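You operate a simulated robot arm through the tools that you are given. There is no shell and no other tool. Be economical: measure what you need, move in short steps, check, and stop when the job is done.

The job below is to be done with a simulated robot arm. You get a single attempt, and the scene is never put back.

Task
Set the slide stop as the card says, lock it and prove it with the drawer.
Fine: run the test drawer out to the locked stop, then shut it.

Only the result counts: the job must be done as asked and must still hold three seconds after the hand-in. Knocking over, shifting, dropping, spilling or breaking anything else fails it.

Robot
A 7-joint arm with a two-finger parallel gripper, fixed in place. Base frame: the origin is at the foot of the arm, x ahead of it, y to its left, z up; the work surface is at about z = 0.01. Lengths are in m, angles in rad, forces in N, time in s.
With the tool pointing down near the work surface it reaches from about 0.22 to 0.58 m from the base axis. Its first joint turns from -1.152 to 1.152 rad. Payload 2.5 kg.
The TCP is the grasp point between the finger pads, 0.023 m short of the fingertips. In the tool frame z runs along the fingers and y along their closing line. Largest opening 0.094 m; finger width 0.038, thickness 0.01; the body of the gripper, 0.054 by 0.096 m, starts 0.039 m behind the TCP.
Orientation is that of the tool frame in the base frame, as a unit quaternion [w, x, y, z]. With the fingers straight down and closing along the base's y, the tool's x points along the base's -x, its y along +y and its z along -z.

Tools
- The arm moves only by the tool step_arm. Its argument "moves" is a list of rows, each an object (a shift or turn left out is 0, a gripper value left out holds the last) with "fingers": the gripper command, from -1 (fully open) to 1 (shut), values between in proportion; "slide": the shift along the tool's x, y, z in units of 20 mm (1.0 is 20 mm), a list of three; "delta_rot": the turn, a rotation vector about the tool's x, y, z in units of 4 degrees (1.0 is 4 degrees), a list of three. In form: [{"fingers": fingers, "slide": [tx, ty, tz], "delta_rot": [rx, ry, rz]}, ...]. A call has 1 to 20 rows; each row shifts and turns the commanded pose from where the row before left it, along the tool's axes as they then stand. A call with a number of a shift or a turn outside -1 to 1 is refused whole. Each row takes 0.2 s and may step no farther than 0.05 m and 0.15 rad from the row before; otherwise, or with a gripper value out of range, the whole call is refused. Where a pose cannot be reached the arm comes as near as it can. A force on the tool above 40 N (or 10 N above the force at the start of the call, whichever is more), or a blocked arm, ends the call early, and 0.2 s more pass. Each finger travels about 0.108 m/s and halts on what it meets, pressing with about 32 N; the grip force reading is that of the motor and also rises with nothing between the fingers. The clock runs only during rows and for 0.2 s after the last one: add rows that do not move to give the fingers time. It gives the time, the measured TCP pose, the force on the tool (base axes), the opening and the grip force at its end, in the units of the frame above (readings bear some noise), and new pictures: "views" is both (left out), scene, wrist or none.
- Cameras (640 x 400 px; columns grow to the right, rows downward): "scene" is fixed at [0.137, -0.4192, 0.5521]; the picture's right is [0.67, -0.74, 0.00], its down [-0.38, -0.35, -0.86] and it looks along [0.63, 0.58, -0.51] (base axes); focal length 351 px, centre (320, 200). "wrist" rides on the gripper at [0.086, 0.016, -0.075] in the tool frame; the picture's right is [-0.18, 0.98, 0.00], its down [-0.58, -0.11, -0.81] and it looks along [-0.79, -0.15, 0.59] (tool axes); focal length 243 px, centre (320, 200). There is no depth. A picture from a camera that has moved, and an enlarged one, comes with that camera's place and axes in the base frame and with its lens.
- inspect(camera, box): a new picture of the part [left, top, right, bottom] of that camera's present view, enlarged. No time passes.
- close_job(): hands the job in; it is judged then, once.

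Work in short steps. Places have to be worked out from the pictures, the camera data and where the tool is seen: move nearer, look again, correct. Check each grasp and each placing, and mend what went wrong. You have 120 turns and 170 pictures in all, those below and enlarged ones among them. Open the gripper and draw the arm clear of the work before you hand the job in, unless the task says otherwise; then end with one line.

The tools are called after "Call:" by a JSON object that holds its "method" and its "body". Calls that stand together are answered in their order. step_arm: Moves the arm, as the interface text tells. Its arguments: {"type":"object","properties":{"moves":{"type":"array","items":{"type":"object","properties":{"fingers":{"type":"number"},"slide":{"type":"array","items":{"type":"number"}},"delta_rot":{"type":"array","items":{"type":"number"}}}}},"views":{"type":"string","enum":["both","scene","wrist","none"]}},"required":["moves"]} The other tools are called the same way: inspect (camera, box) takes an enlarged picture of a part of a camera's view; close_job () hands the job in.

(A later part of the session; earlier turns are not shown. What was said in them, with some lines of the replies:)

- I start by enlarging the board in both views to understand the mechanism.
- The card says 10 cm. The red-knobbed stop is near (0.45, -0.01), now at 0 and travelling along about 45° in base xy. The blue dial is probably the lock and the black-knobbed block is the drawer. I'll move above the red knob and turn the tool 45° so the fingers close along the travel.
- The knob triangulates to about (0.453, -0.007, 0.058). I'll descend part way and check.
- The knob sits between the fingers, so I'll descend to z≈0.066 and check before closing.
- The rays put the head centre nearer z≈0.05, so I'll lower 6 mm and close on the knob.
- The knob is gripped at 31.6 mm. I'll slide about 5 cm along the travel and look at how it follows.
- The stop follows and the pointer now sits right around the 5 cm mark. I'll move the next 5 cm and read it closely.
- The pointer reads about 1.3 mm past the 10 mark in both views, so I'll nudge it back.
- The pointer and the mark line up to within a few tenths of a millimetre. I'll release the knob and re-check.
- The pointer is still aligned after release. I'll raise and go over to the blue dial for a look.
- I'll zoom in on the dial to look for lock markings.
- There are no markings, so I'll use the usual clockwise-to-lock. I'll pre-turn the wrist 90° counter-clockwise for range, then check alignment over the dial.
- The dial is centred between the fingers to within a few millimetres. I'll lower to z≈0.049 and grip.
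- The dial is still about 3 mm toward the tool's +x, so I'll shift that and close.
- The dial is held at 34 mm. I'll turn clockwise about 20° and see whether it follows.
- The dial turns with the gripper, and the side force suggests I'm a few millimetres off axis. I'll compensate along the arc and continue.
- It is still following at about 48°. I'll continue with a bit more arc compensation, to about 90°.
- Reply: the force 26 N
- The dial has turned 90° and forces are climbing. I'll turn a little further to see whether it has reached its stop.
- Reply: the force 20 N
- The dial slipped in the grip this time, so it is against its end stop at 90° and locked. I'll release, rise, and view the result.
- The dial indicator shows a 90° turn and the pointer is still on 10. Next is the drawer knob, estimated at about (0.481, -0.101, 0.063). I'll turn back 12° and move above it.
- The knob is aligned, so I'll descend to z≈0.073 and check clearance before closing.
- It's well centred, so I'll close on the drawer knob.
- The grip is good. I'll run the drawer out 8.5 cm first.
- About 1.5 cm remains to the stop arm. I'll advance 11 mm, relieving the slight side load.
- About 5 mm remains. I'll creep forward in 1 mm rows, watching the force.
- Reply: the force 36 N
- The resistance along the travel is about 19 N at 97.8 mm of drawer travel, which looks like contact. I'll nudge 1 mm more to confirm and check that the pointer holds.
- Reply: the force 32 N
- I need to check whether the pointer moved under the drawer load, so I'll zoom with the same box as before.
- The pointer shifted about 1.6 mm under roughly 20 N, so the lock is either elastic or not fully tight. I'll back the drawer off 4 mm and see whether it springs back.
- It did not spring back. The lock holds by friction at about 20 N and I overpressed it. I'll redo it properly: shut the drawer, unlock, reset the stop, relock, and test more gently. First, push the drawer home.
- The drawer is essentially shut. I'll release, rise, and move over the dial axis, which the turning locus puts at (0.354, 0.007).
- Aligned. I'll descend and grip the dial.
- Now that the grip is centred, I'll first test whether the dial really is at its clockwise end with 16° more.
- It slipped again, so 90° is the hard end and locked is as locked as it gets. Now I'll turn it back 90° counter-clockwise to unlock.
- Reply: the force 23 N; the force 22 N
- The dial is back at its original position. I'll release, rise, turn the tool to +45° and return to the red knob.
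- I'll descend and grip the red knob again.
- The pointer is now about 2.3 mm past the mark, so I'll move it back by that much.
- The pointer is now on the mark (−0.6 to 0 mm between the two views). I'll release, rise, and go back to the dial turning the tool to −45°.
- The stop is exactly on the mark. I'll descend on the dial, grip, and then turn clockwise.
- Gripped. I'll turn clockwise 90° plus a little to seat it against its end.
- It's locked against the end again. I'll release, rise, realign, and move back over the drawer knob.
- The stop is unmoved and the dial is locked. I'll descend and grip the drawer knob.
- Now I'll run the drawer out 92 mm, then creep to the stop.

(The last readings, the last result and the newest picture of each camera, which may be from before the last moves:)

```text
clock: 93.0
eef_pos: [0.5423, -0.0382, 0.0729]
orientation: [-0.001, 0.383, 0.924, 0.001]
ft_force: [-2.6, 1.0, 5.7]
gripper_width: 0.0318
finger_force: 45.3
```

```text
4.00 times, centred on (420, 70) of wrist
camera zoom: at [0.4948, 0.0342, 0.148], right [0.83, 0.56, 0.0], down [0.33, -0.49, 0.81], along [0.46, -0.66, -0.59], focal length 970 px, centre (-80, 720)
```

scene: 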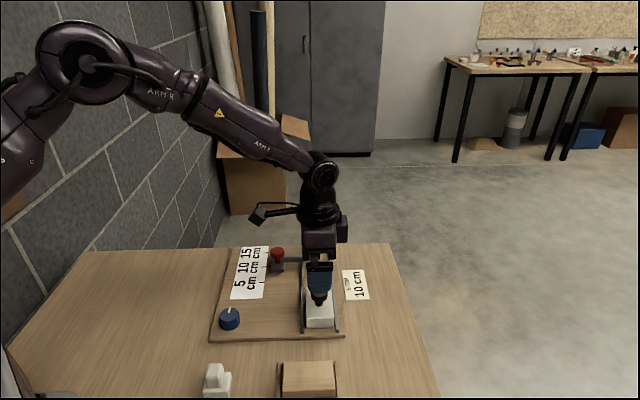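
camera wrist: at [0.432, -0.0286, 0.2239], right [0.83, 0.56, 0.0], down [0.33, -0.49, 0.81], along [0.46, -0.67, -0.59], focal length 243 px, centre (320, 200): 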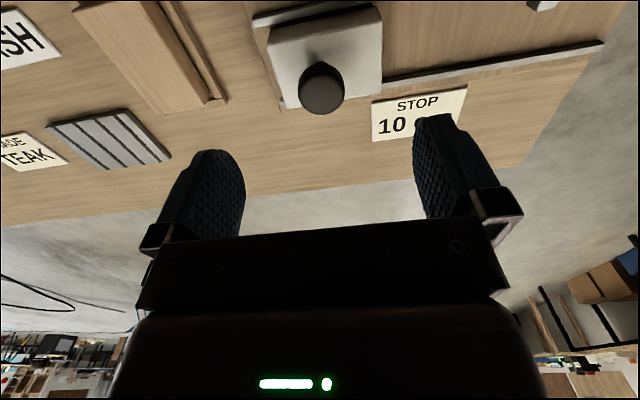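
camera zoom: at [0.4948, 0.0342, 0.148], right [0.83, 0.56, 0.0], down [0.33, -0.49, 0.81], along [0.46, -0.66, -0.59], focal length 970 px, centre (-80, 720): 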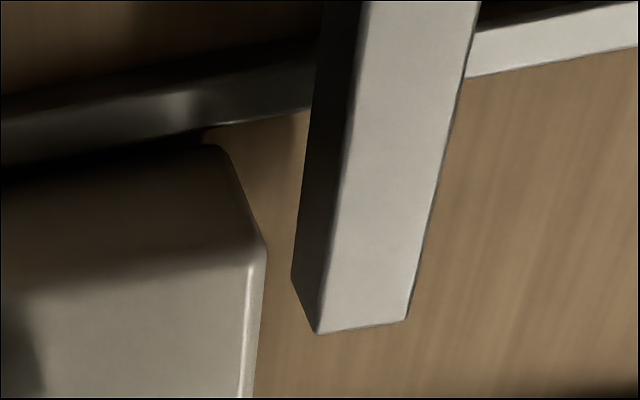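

There's a visible gap of roughly 5–6 mm. I'll creep 4 mm, then use fine steps.

Call:
{"method": "step_arm", "body": {"moves": [{"slide": [0, 0.1, 0]}, {"slide": [0, 0.1, 0]}, {}], "views": "none"}}

Call:
{"method": "inspect", "body": {"camera": "wrist", "box": [340, 20, 500, 120]}}

```text
clock: 93.8
eef_pos: [0.5457, -0.0347, 0.0729]
orientation: [0.0, 0.382, 0.924, 0.0]
ft_force: [-4.3, 2.9, 8.6]
gripper_width: 0.0317
finger_force: 44.1
```

```text
4.00 times, centred on (420, 70) of wrist
camera zoom: at [0.4977, 0.0371, 0.1479], right [0.83, 0.56, 0.0], down [0.33, -0.49, 0.81], along [0.46, -0.67, -0.59], focal length 970 px, centre (-80, 720)
```

zoom: 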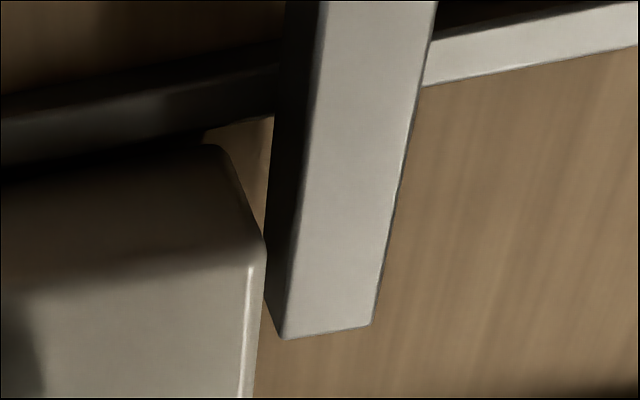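

About 2 mm remains, judging by the earlier contact picture. I'll take 1.4 mm, then fine steps.

Call:
{"method": "step_arm", "body": {"moves": [{"slide": [0, 0.035, 0]}, {"slide": [0, 0.035, 0]}, {}], "views": "none"}}

Call:
{"method": "inspect", "body": {"camera": "wrist", "box": [340, 20, 500, 120]}}

```text
clock: 94.6
eef_pos: [0.5489, -0.0347, 0.0713]
orientation: [0.001, 0.382, 0.924, 0.0]
ft_force: [-6.0, 6.3, 9.1]
gripper_width: 0.0317
finger_force: 45.1
```

```text
4.00 times, centred on (420, 70) of wrist
camera zoom: at [0.4986, 0.0381, 0.1478], right [0.83, 0.57, 0.0], down [0.33, -0.49, 0.81], along [0.46, -0.67, -0.59], focal length 970 px, centre (-80, 720)
```

zoom: 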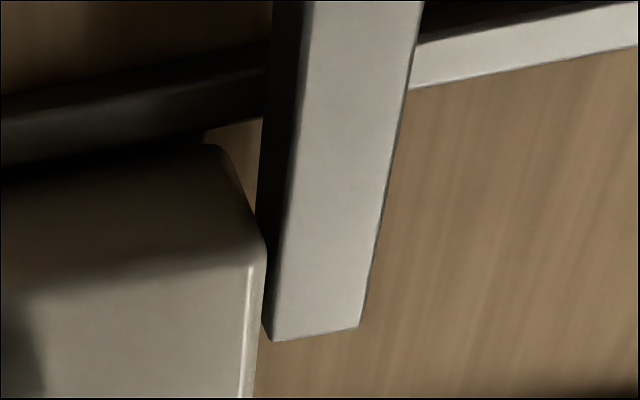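

About 1 mm remains. I'll take 0.4 mm rows, reading the force.

Call:
{"method": "step_arm", "body": {"moves": [{"slide": [0.03, 0.02, 0]}, {"slide": [0, 0.02, 0]}, {}], "views": "none"}}

Call:
{"method": "inspect", "body": {"camera": "wrist", "box": [340, 20, 500, 120]}}

```text
clock: 95.4
eef_pos: [0.5483, -0.0339, 0.0724]
orientation: [0.0, 0.383, 0.924, 0.0]
ft_force: [-1.4, 0.4, 7.0]
gripper_width: 0.0318
finger_force: 45.6
```

```text
4.00 times, centred on (420, 70) of wrist
camera zoom: at [0.499, 0.0386, 0.1478], right [0.83, 0.56, 0.0], down [0.33, -0.49, 0.81], along [0.46, -0.67, -0.59], focal length 970 px, centre (-80, 720)
```

zoom: 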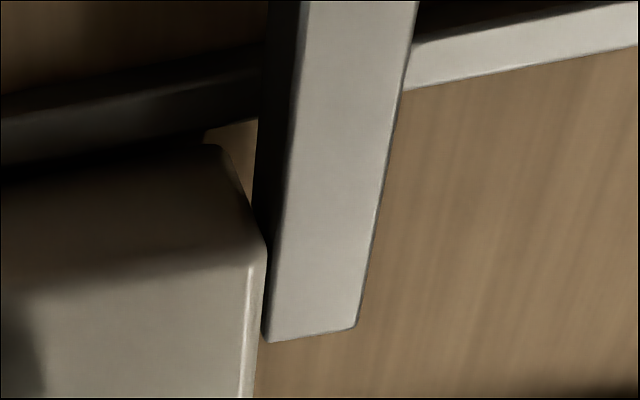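

There's no contact force yet. I'll continue in 0.4 mm steps.

Call:
{"method": "step_arm", "body": {"moves": [{"slide": [0, 0.02, 0]}, {}], "views": "none"}}

Call:
{"method": "step_arm", "body": {"moves": [{"slide": [0, 0.02, 0]}, {}], "views": "none"}}

```text
clock: 96.0
eef_pos: [0.549, -0.0325, 0.0727]
orientation: [0.001, 0.383, 0.924, 0.0]
ft_force: [-1.0, 0.4, 5.2]
gripper_width: 0.0316
finger_force: 44.6
```

```text
clock: 96.6
eef_pos: [0.549, -0.033, 0.0723]
orientation: [0.0, 0.383, 0.924, 0.0]
ft_force: [-0.9, -0.5, 1.1]
gripper_width: 0.0317
finger_force: 45.0
```

The force is still small, so I'll look at the contact and the pointer.

Call:
{"method": "inspect", "body": {"camera": "wrist", "box": [340, 20, 500, 120]}}

Call:
{"method": "inspect", "body": {"camera": "scene", "box": [250, 255, 290, 280]}}

```text
4.00 times, centred on (420, 70) of wrist
camera zoom: at [0.4995, 0.0391, 0.1477], right [0.83, 0.56, 0.0], down [0.33, -0.49, 0.81], along [0.46, -0.67, -0.59], focal length 970 px, centre (-80, 720)
```

zoom: 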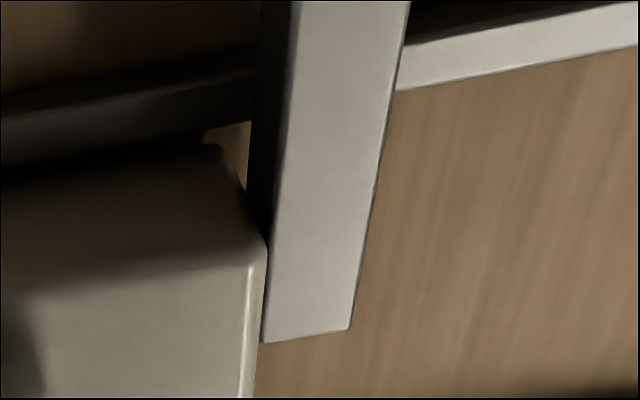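

```text
16.00 times, centred on (270, 268) of scene
camera zoom: at [0.137, -0.4192, 0.5521], right [0.67, -0.74, 0.0], down [-0.38, -0.35, -0.86], along [0.63, 0.58, -0.51], focal length 5614 px, centre (1120, -880)
```

zoom: 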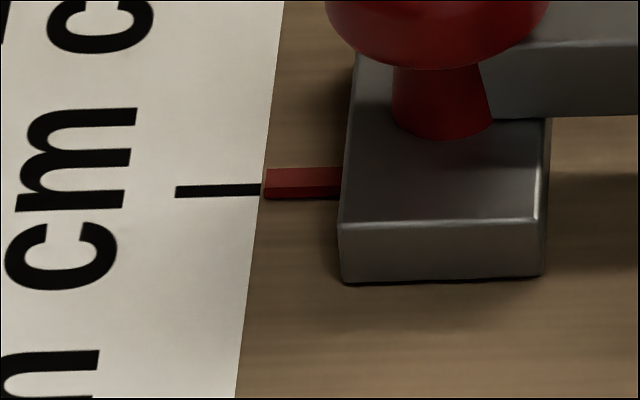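

The geometry now equals the earlier contact picture and the pointer is unmoved. I'll take a few 0.3 mm steps until a light contact force appears.

Call:
{"method": "step_arm", "body": {"moves": [{"slide": [0, 0.015, 0]}, {}], "views": "none"}}

Call:
{"method": "step_arm", "body": {"moves": [{"slide": [0, 0.015, 0]}, {}], "views": "none"}}

```text
clock: 97.2
eef_pos: [0.5498, -0.0332, 0.0737]
orientation: [0.0, 0.383, 0.924, 0.0]
ft_force: [-1.4, -0.3, -2.4]
gripper_width: 0.0318
finger_force: 44.9
```

```text
clock: 97.8
eef_pos: [0.5481, -0.0316, 0.0726]
orientation: [0.0, 0.383, 0.924, 0.0]
ft_force: [2.9, -2.9, -4.7]
gripper_width: 0.0317
finger_force: 45.1
```

Call:
{"method": "step_arm", "body": {"moves": [{"slide": [0, 0.02, 0]}, {}], "views": "none"}}

Call:
{"method": "inspect", "body": {"camera": "wrist", "box": [340, 20, 500, 120]}}

Call:
{"method": "inspect", "body": {"camera": "scene", "box": [250, 255, 290, 280]}}

```text
clock: 98.4
eef_pos: [0.5495, -0.0325, 0.0732]
orientation: [0.0, 0.382, 0.924, 0.0]
ft_force: [3.7, -6.9, -3.4]
gripper_width: 0.0318
finger_force: 44.9
```

```text
4.00 times, centred on (420, 70) of wrist
camera zoom: at [0.4998, 0.0394, 0.1478], right [0.83, 0.56, 0.0], down [0.33, -0.49, 0.81], along [0.45, -0.67, -0.59], focal length 970 px, centre (-80, 720)
```

zoom: 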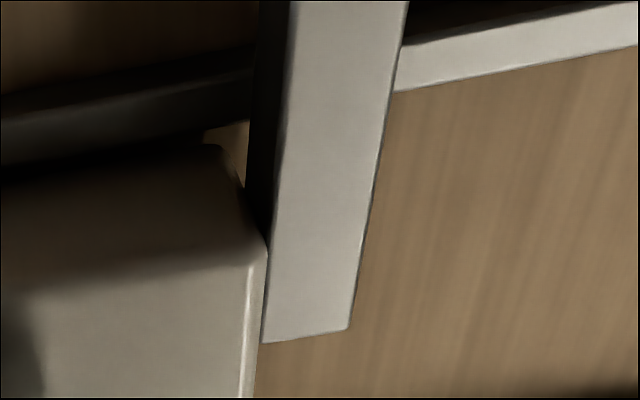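

```text
16.00 times, centred on (270, 268) of scene
camera zoom: at [0.1371, -0.4192, 0.5521], right [0.67, -0.74, 0.0], down [-0.38, -0.35, -0.86], along [0.63, 0.58, -0.51], focal length 5614 px, centre (1120, -880)
```

zoom: 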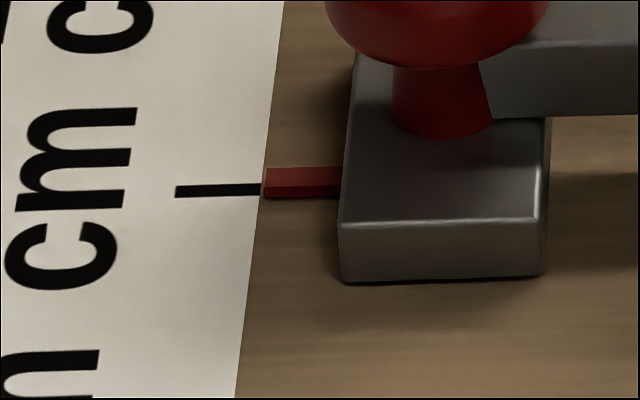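

The camera and drawer have stopped advancing while the commands moved on, and the pointer holds, so it is touching. One more light 0.4 mm push will confirm it.

Call:
{"method": "step_arm", "body": {"moves": [{"slide": [0, 0.02, 0]}, {}, {}], "views": "none"}}

Call:
{"method": "inspect", "body": {"camera": "wrist", "box": [340, 20, 500, 120]}}

Call:
{"method": "inspect", "body": {"camera": "scene", "box": [250, 255, 290, 280]}}

```text
clock: 99.2
eef_pos: [0.5488, -0.0329, 0.0725]
orientation: [0.0, 0.383, 0.924, -0.001]
ft_force: [-1.2, -9.9, 0.3]
gripper_width: 0.0318
finger_force: 44.8
```

```text
4.00 times, centred on (420, 70) of wrist
camera zoom: at [0.5002, 0.0397, 0.1478], right [0.83, 0.56, 0.0], down [0.33, -0.49, 0.81], along [0.45, -0.67, -0.59], focal length 970 px, centre (-80, 720)
```

zoom: 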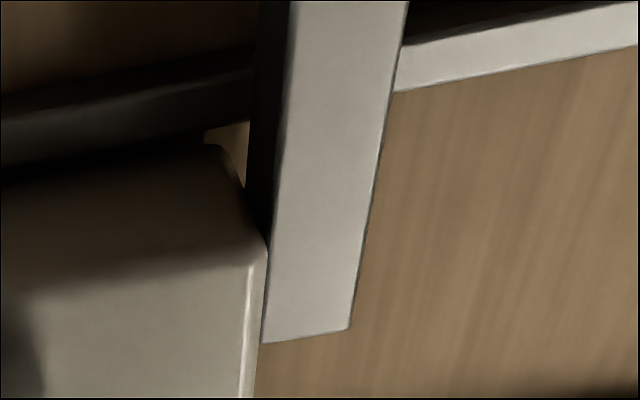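

```text
16.00 times, centred on (270, 268) of scene
camera zoom: at [0.137, -0.4192, 0.5521], right [0.67, -0.74, 0.0], down [-0.38, -0.35, -0.86], along [0.63, 0.58, -0.51], focal length 5614 px, centre (1120, -880)
```

zoom: 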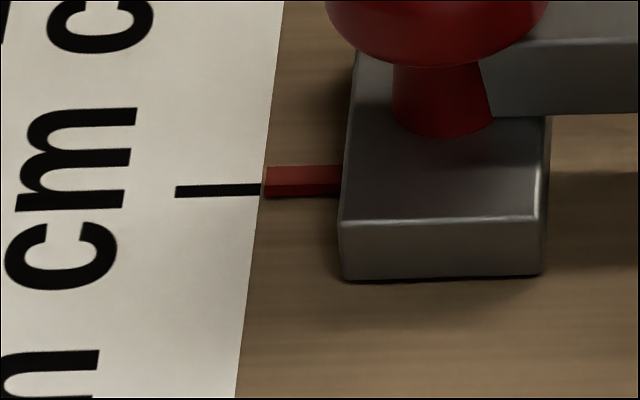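

Contact is confirmed: about 8 N of reaction, with the pointer still on the mark. Now I'll shut the drawer.

Call:
{"method": "step_arm", "body": {"moves": [{"slide": [0, -0.25, 0]}, {"slide": [0, -0.5, 0]}, {"slide": [0, -0.5, 0]}, {"slide": [0, -0.5, 0]}, {"slide": [0, -0.5, 0]}, {"slide": [0, -0.5, 0]}, {"slide": [0.03, -0.5, 0]}, {"slide": [0, -0.5, 0]}, {"slide": [0, -0.5, 0]}, {"slide": [0, -0.45, 0]}, {"slide": [0, -0.1, 0]}, {}], "views": "none"}}

Call:
{"method": "inspect", "body": {"camera": "scene", "box": [190, 240, 350, 340]}}

```text
clock: 101.8
eef_pos: [0.482, -0.0992, 0.0732]
orientation: [0.001, 0.383, 0.924, 0.0]
ft_force: [14.1, -13.5, -8.2]
gripper_width: 0.0316
finger_force: 45.0
```

```text
4.00 times, centred on (270, 290) of scene
camera zoom: at [0.1371, -0.4192, 0.5521], right [0.67, -0.74, 0.0], down [-0.38, -0.35, -0.86], along [0.63, 0.58, -0.51], focal length 1403 px, centre (520, -160)
```

zoom: 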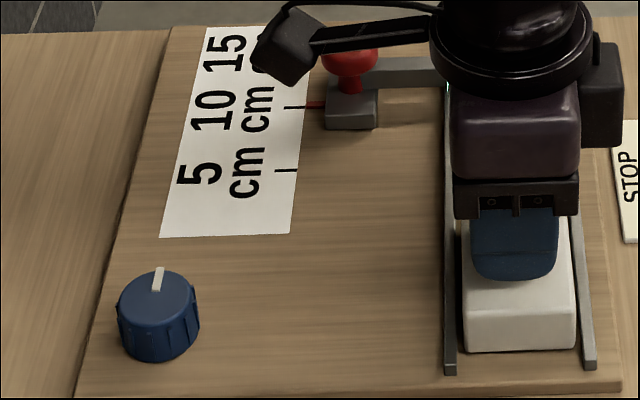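

The drawer front edge sits about 8 px short of its original place, i.e. a few millimetres open. I'll relieve the side load and keep pushing in small steps.

Call:
{"method": "step_arm", "body": {"moves": [{"slide": [-0.07, -0.05, 0]}, {"slide": [0, -0.05, 0]}, {"slide": [0, -0.05, 0]}, {}], "views": "none"}}

Call:
{"method": "inspect", "body": {"camera": "scene", "box": [190, 240, 350, 340]}}

```text
clock: 102.8
eef_pos: [0.4792, -0.1014, 0.0711]
orientation: [-0.001, 0.382, 0.924, 0.001]
ft_force: [2.8, -1.9, -0.6]
gripper_width: 0.0317
finger_force: 44.7
```

```text
4.00 times, centred on (270, 290) of scene
camera zoom: at [0.137, -0.4192, 0.5521], right [0.67, -0.74, 0.0], down [-0.38, -0.35, -0.86], along [0.63, 0.58, -0.51], focal length 1403 px, centre (520, -160)
```

zoom: 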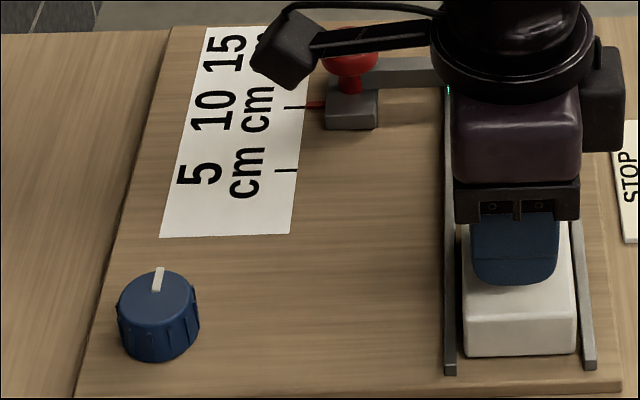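

It moved freely, so there is more to go.

Call:
{"method": "step_arm", "body": {"moves": [{"slide": [0, -0.05, 0]}, {"slide": [0, -0.05, 0]}, {}], "views": "none"}}

Call:
{"method": "inspect", "body": {"camera": "scene", "box": [190, 240, 350, 340]}}

```text
clock: 103.6
eef_pos: [0.4786, -0.1025, 0.0737]
orientation: [-0.001, 0.383, 0.924, 0.0]
ft_force: [0.3, 1.0, 4.6]
gripper_width: 0.0315
finger_force: 45.2
```

```text
4.00 times, centred on (270, 290) of scene
camera zoom: at [0.137, -0.4192, 0.5521], right [0.67, -0.74, 0.0], down [-0.38, -0.35, -0.86], along [0.63, 0.58, -0.51], focal length 1403 px, centre (520, -160)
```

zoom: 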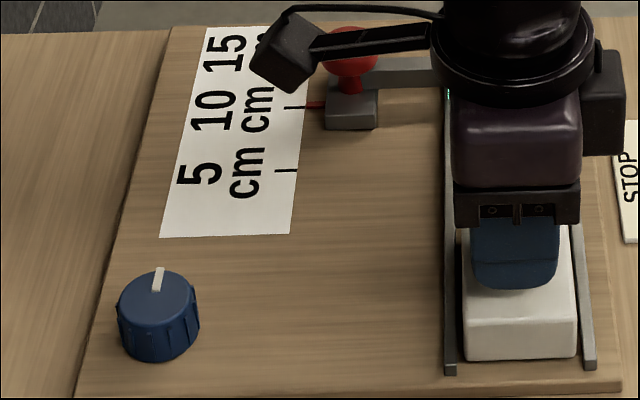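

It's at the original position now. I'll press lightly for the end stop.

Call:
{"method": "step_arm", "body": {"moves": [{"slide": [0, -0.04, 0]}, {}], "views": "none"}}

Call:
{"method": "step_arm", "body": {"moves": [{"slide": [0, -0.04, 0]}, {}], "views": "none"}}

Call:
{"method": "inspect", "body": {"camera": "scene", "box": [290, 285, 354, 335]}}

```text
clock: 104.2
eef_pos: [0.4783, -0.1037, 0.0728]
orientation: [0.0, 0.383, 0.924, 0.001]
ft_force: [7.4, 5.6, 5.0]
gripper_width: 0.0318
finger_force: 45.4
```

```text
clock: 104.8
eef_pos: [0.4777, -0.1026, 0.073]
orientation: [0.0, 0.382, 0.924, 0.002]
ft_force: [10.3, 12.6, 3.0]
gripper_width: 0.0317
finger_force: 44.9
```

```text
8.00 times, centred on (322, 310) of scene
camera zoom: at [0.137, -0.4192, 0.5521], right [0.67, -0.74, 0.0], down [-0.38, -0.35, -0.86], along [0.63, 0.58, -0.51], focal length 2807 px, centre (304, -680)
```

zoom: 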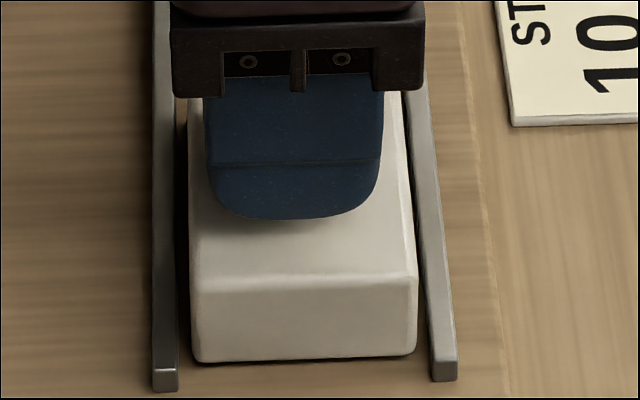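

It resists at its end stop, so the drawer is shut, and the measured travel to the stop was 99.9 mm. I'll release and draw clear.

Call:
{"method": "step_arm", "body": {"moves": [{"slide": [0, 0.03, 0]}, {"fingers": 0.2}, {"fingers": 0}, {"slide": [0, 0, -0.7]}, {"slide": [0, 0, -1]}, {"slide": [0, 0, -1]}, {"slide": [0, 0, -1]}, {"slide": [0, 0, -1]}, {"slide": [0, 0, -1]}, {"slide": [0, 0, -1]}, {"fingers": -1, "slide": [0.8, -0.3, -1]}, {"slide": [0.8, -0.3, -0.5]}, {"slide": [0.8, -0.3, 0]}, {"slide": [0.8, -0.3, 0]}, {"slide": [0.8, -0.3, 0]}, {"slide": [0.8, -0.3, 0]}, {"slide": [0.8, -0.3, 0]}, {"slide": [0.8, -0.3, 0]}, {}], "views": "scene"}}

Call:
{"method": "inspect", "body": {"camera": "scene", "box": [190, 240, 350, 340]}}

Call:
{"method": "inspect", "body": {"camera": "scene", "box": [250, 255, 290, 280]}}

```text
clock: 108.8
eef_pos: [0.3525, -0.048, 0.2371]
orientation: [0.0, 0.383, 0.924, 0.0]
ft_force: [-0.9, -0.7, -0.8]
gripper_width: 0.0937
finger_force: 0.1
```

scene: 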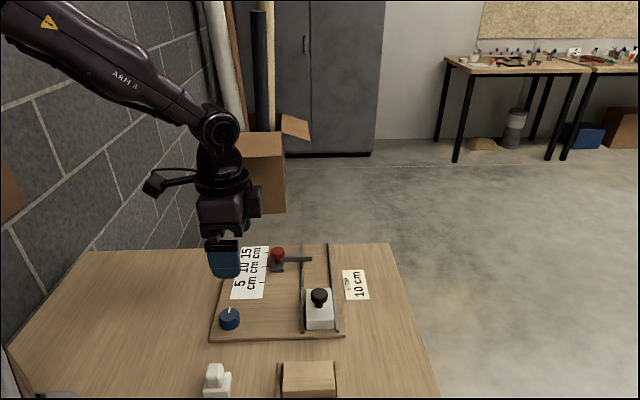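

```text
4.00 times, centred on (270, 290) of scene
camera zoom: at [0.137, -0.4192, 0.5521], right [0.67, -0.74, 0.0], down [-0.38, -0.35, -0.86], along [0.63, 0.58, -0.51], focal length 1403 px, centre (520, -160)
```

zoom: 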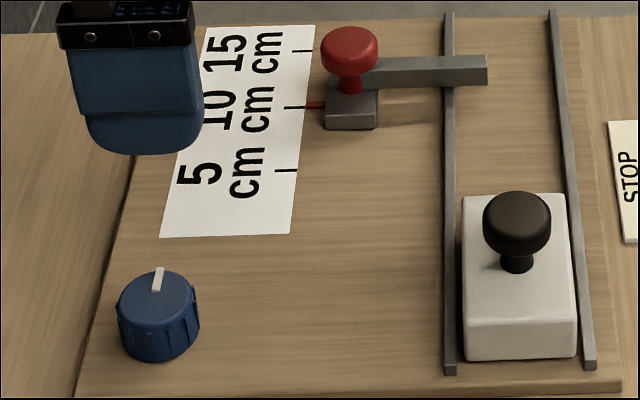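

```text
16.00 times, centred on (270, 268) of scene
camera zoom: at [0.137, -0.4192, 0.5521], right [0.67, -0.74, 0.0], down [-0.38, -0.35, -0.86], along [0.63, 0.58, -0.51], focal length 5614 px, centre (1120, -880)
```

zoom: 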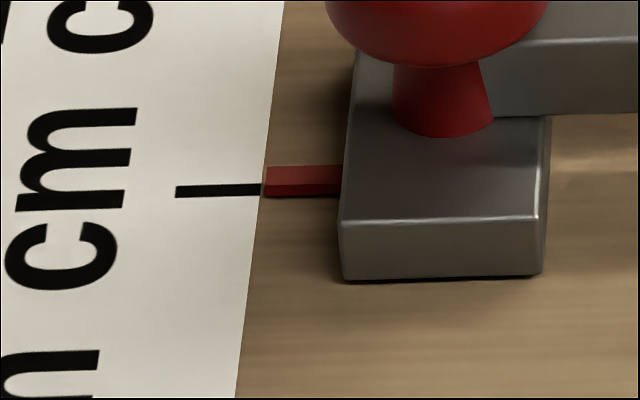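

The stop is on 10 cm and locked, the drawer is shut at its starting place, nothing else has moved, and the arm is clear. I'm handing in.

Call:
{"method": "close_job", "body": {}}

```text
The job is handed in.
```

The slide stop is set at 10 cm and locked; the drawer was run out to it (about 99.9 mm) and shut, but the first test pushed the locked stop about 2 mm off, so I reset it, relocked it and retested gently, and it crept about 0.4 mm at around 8 N but stayed on the mark.
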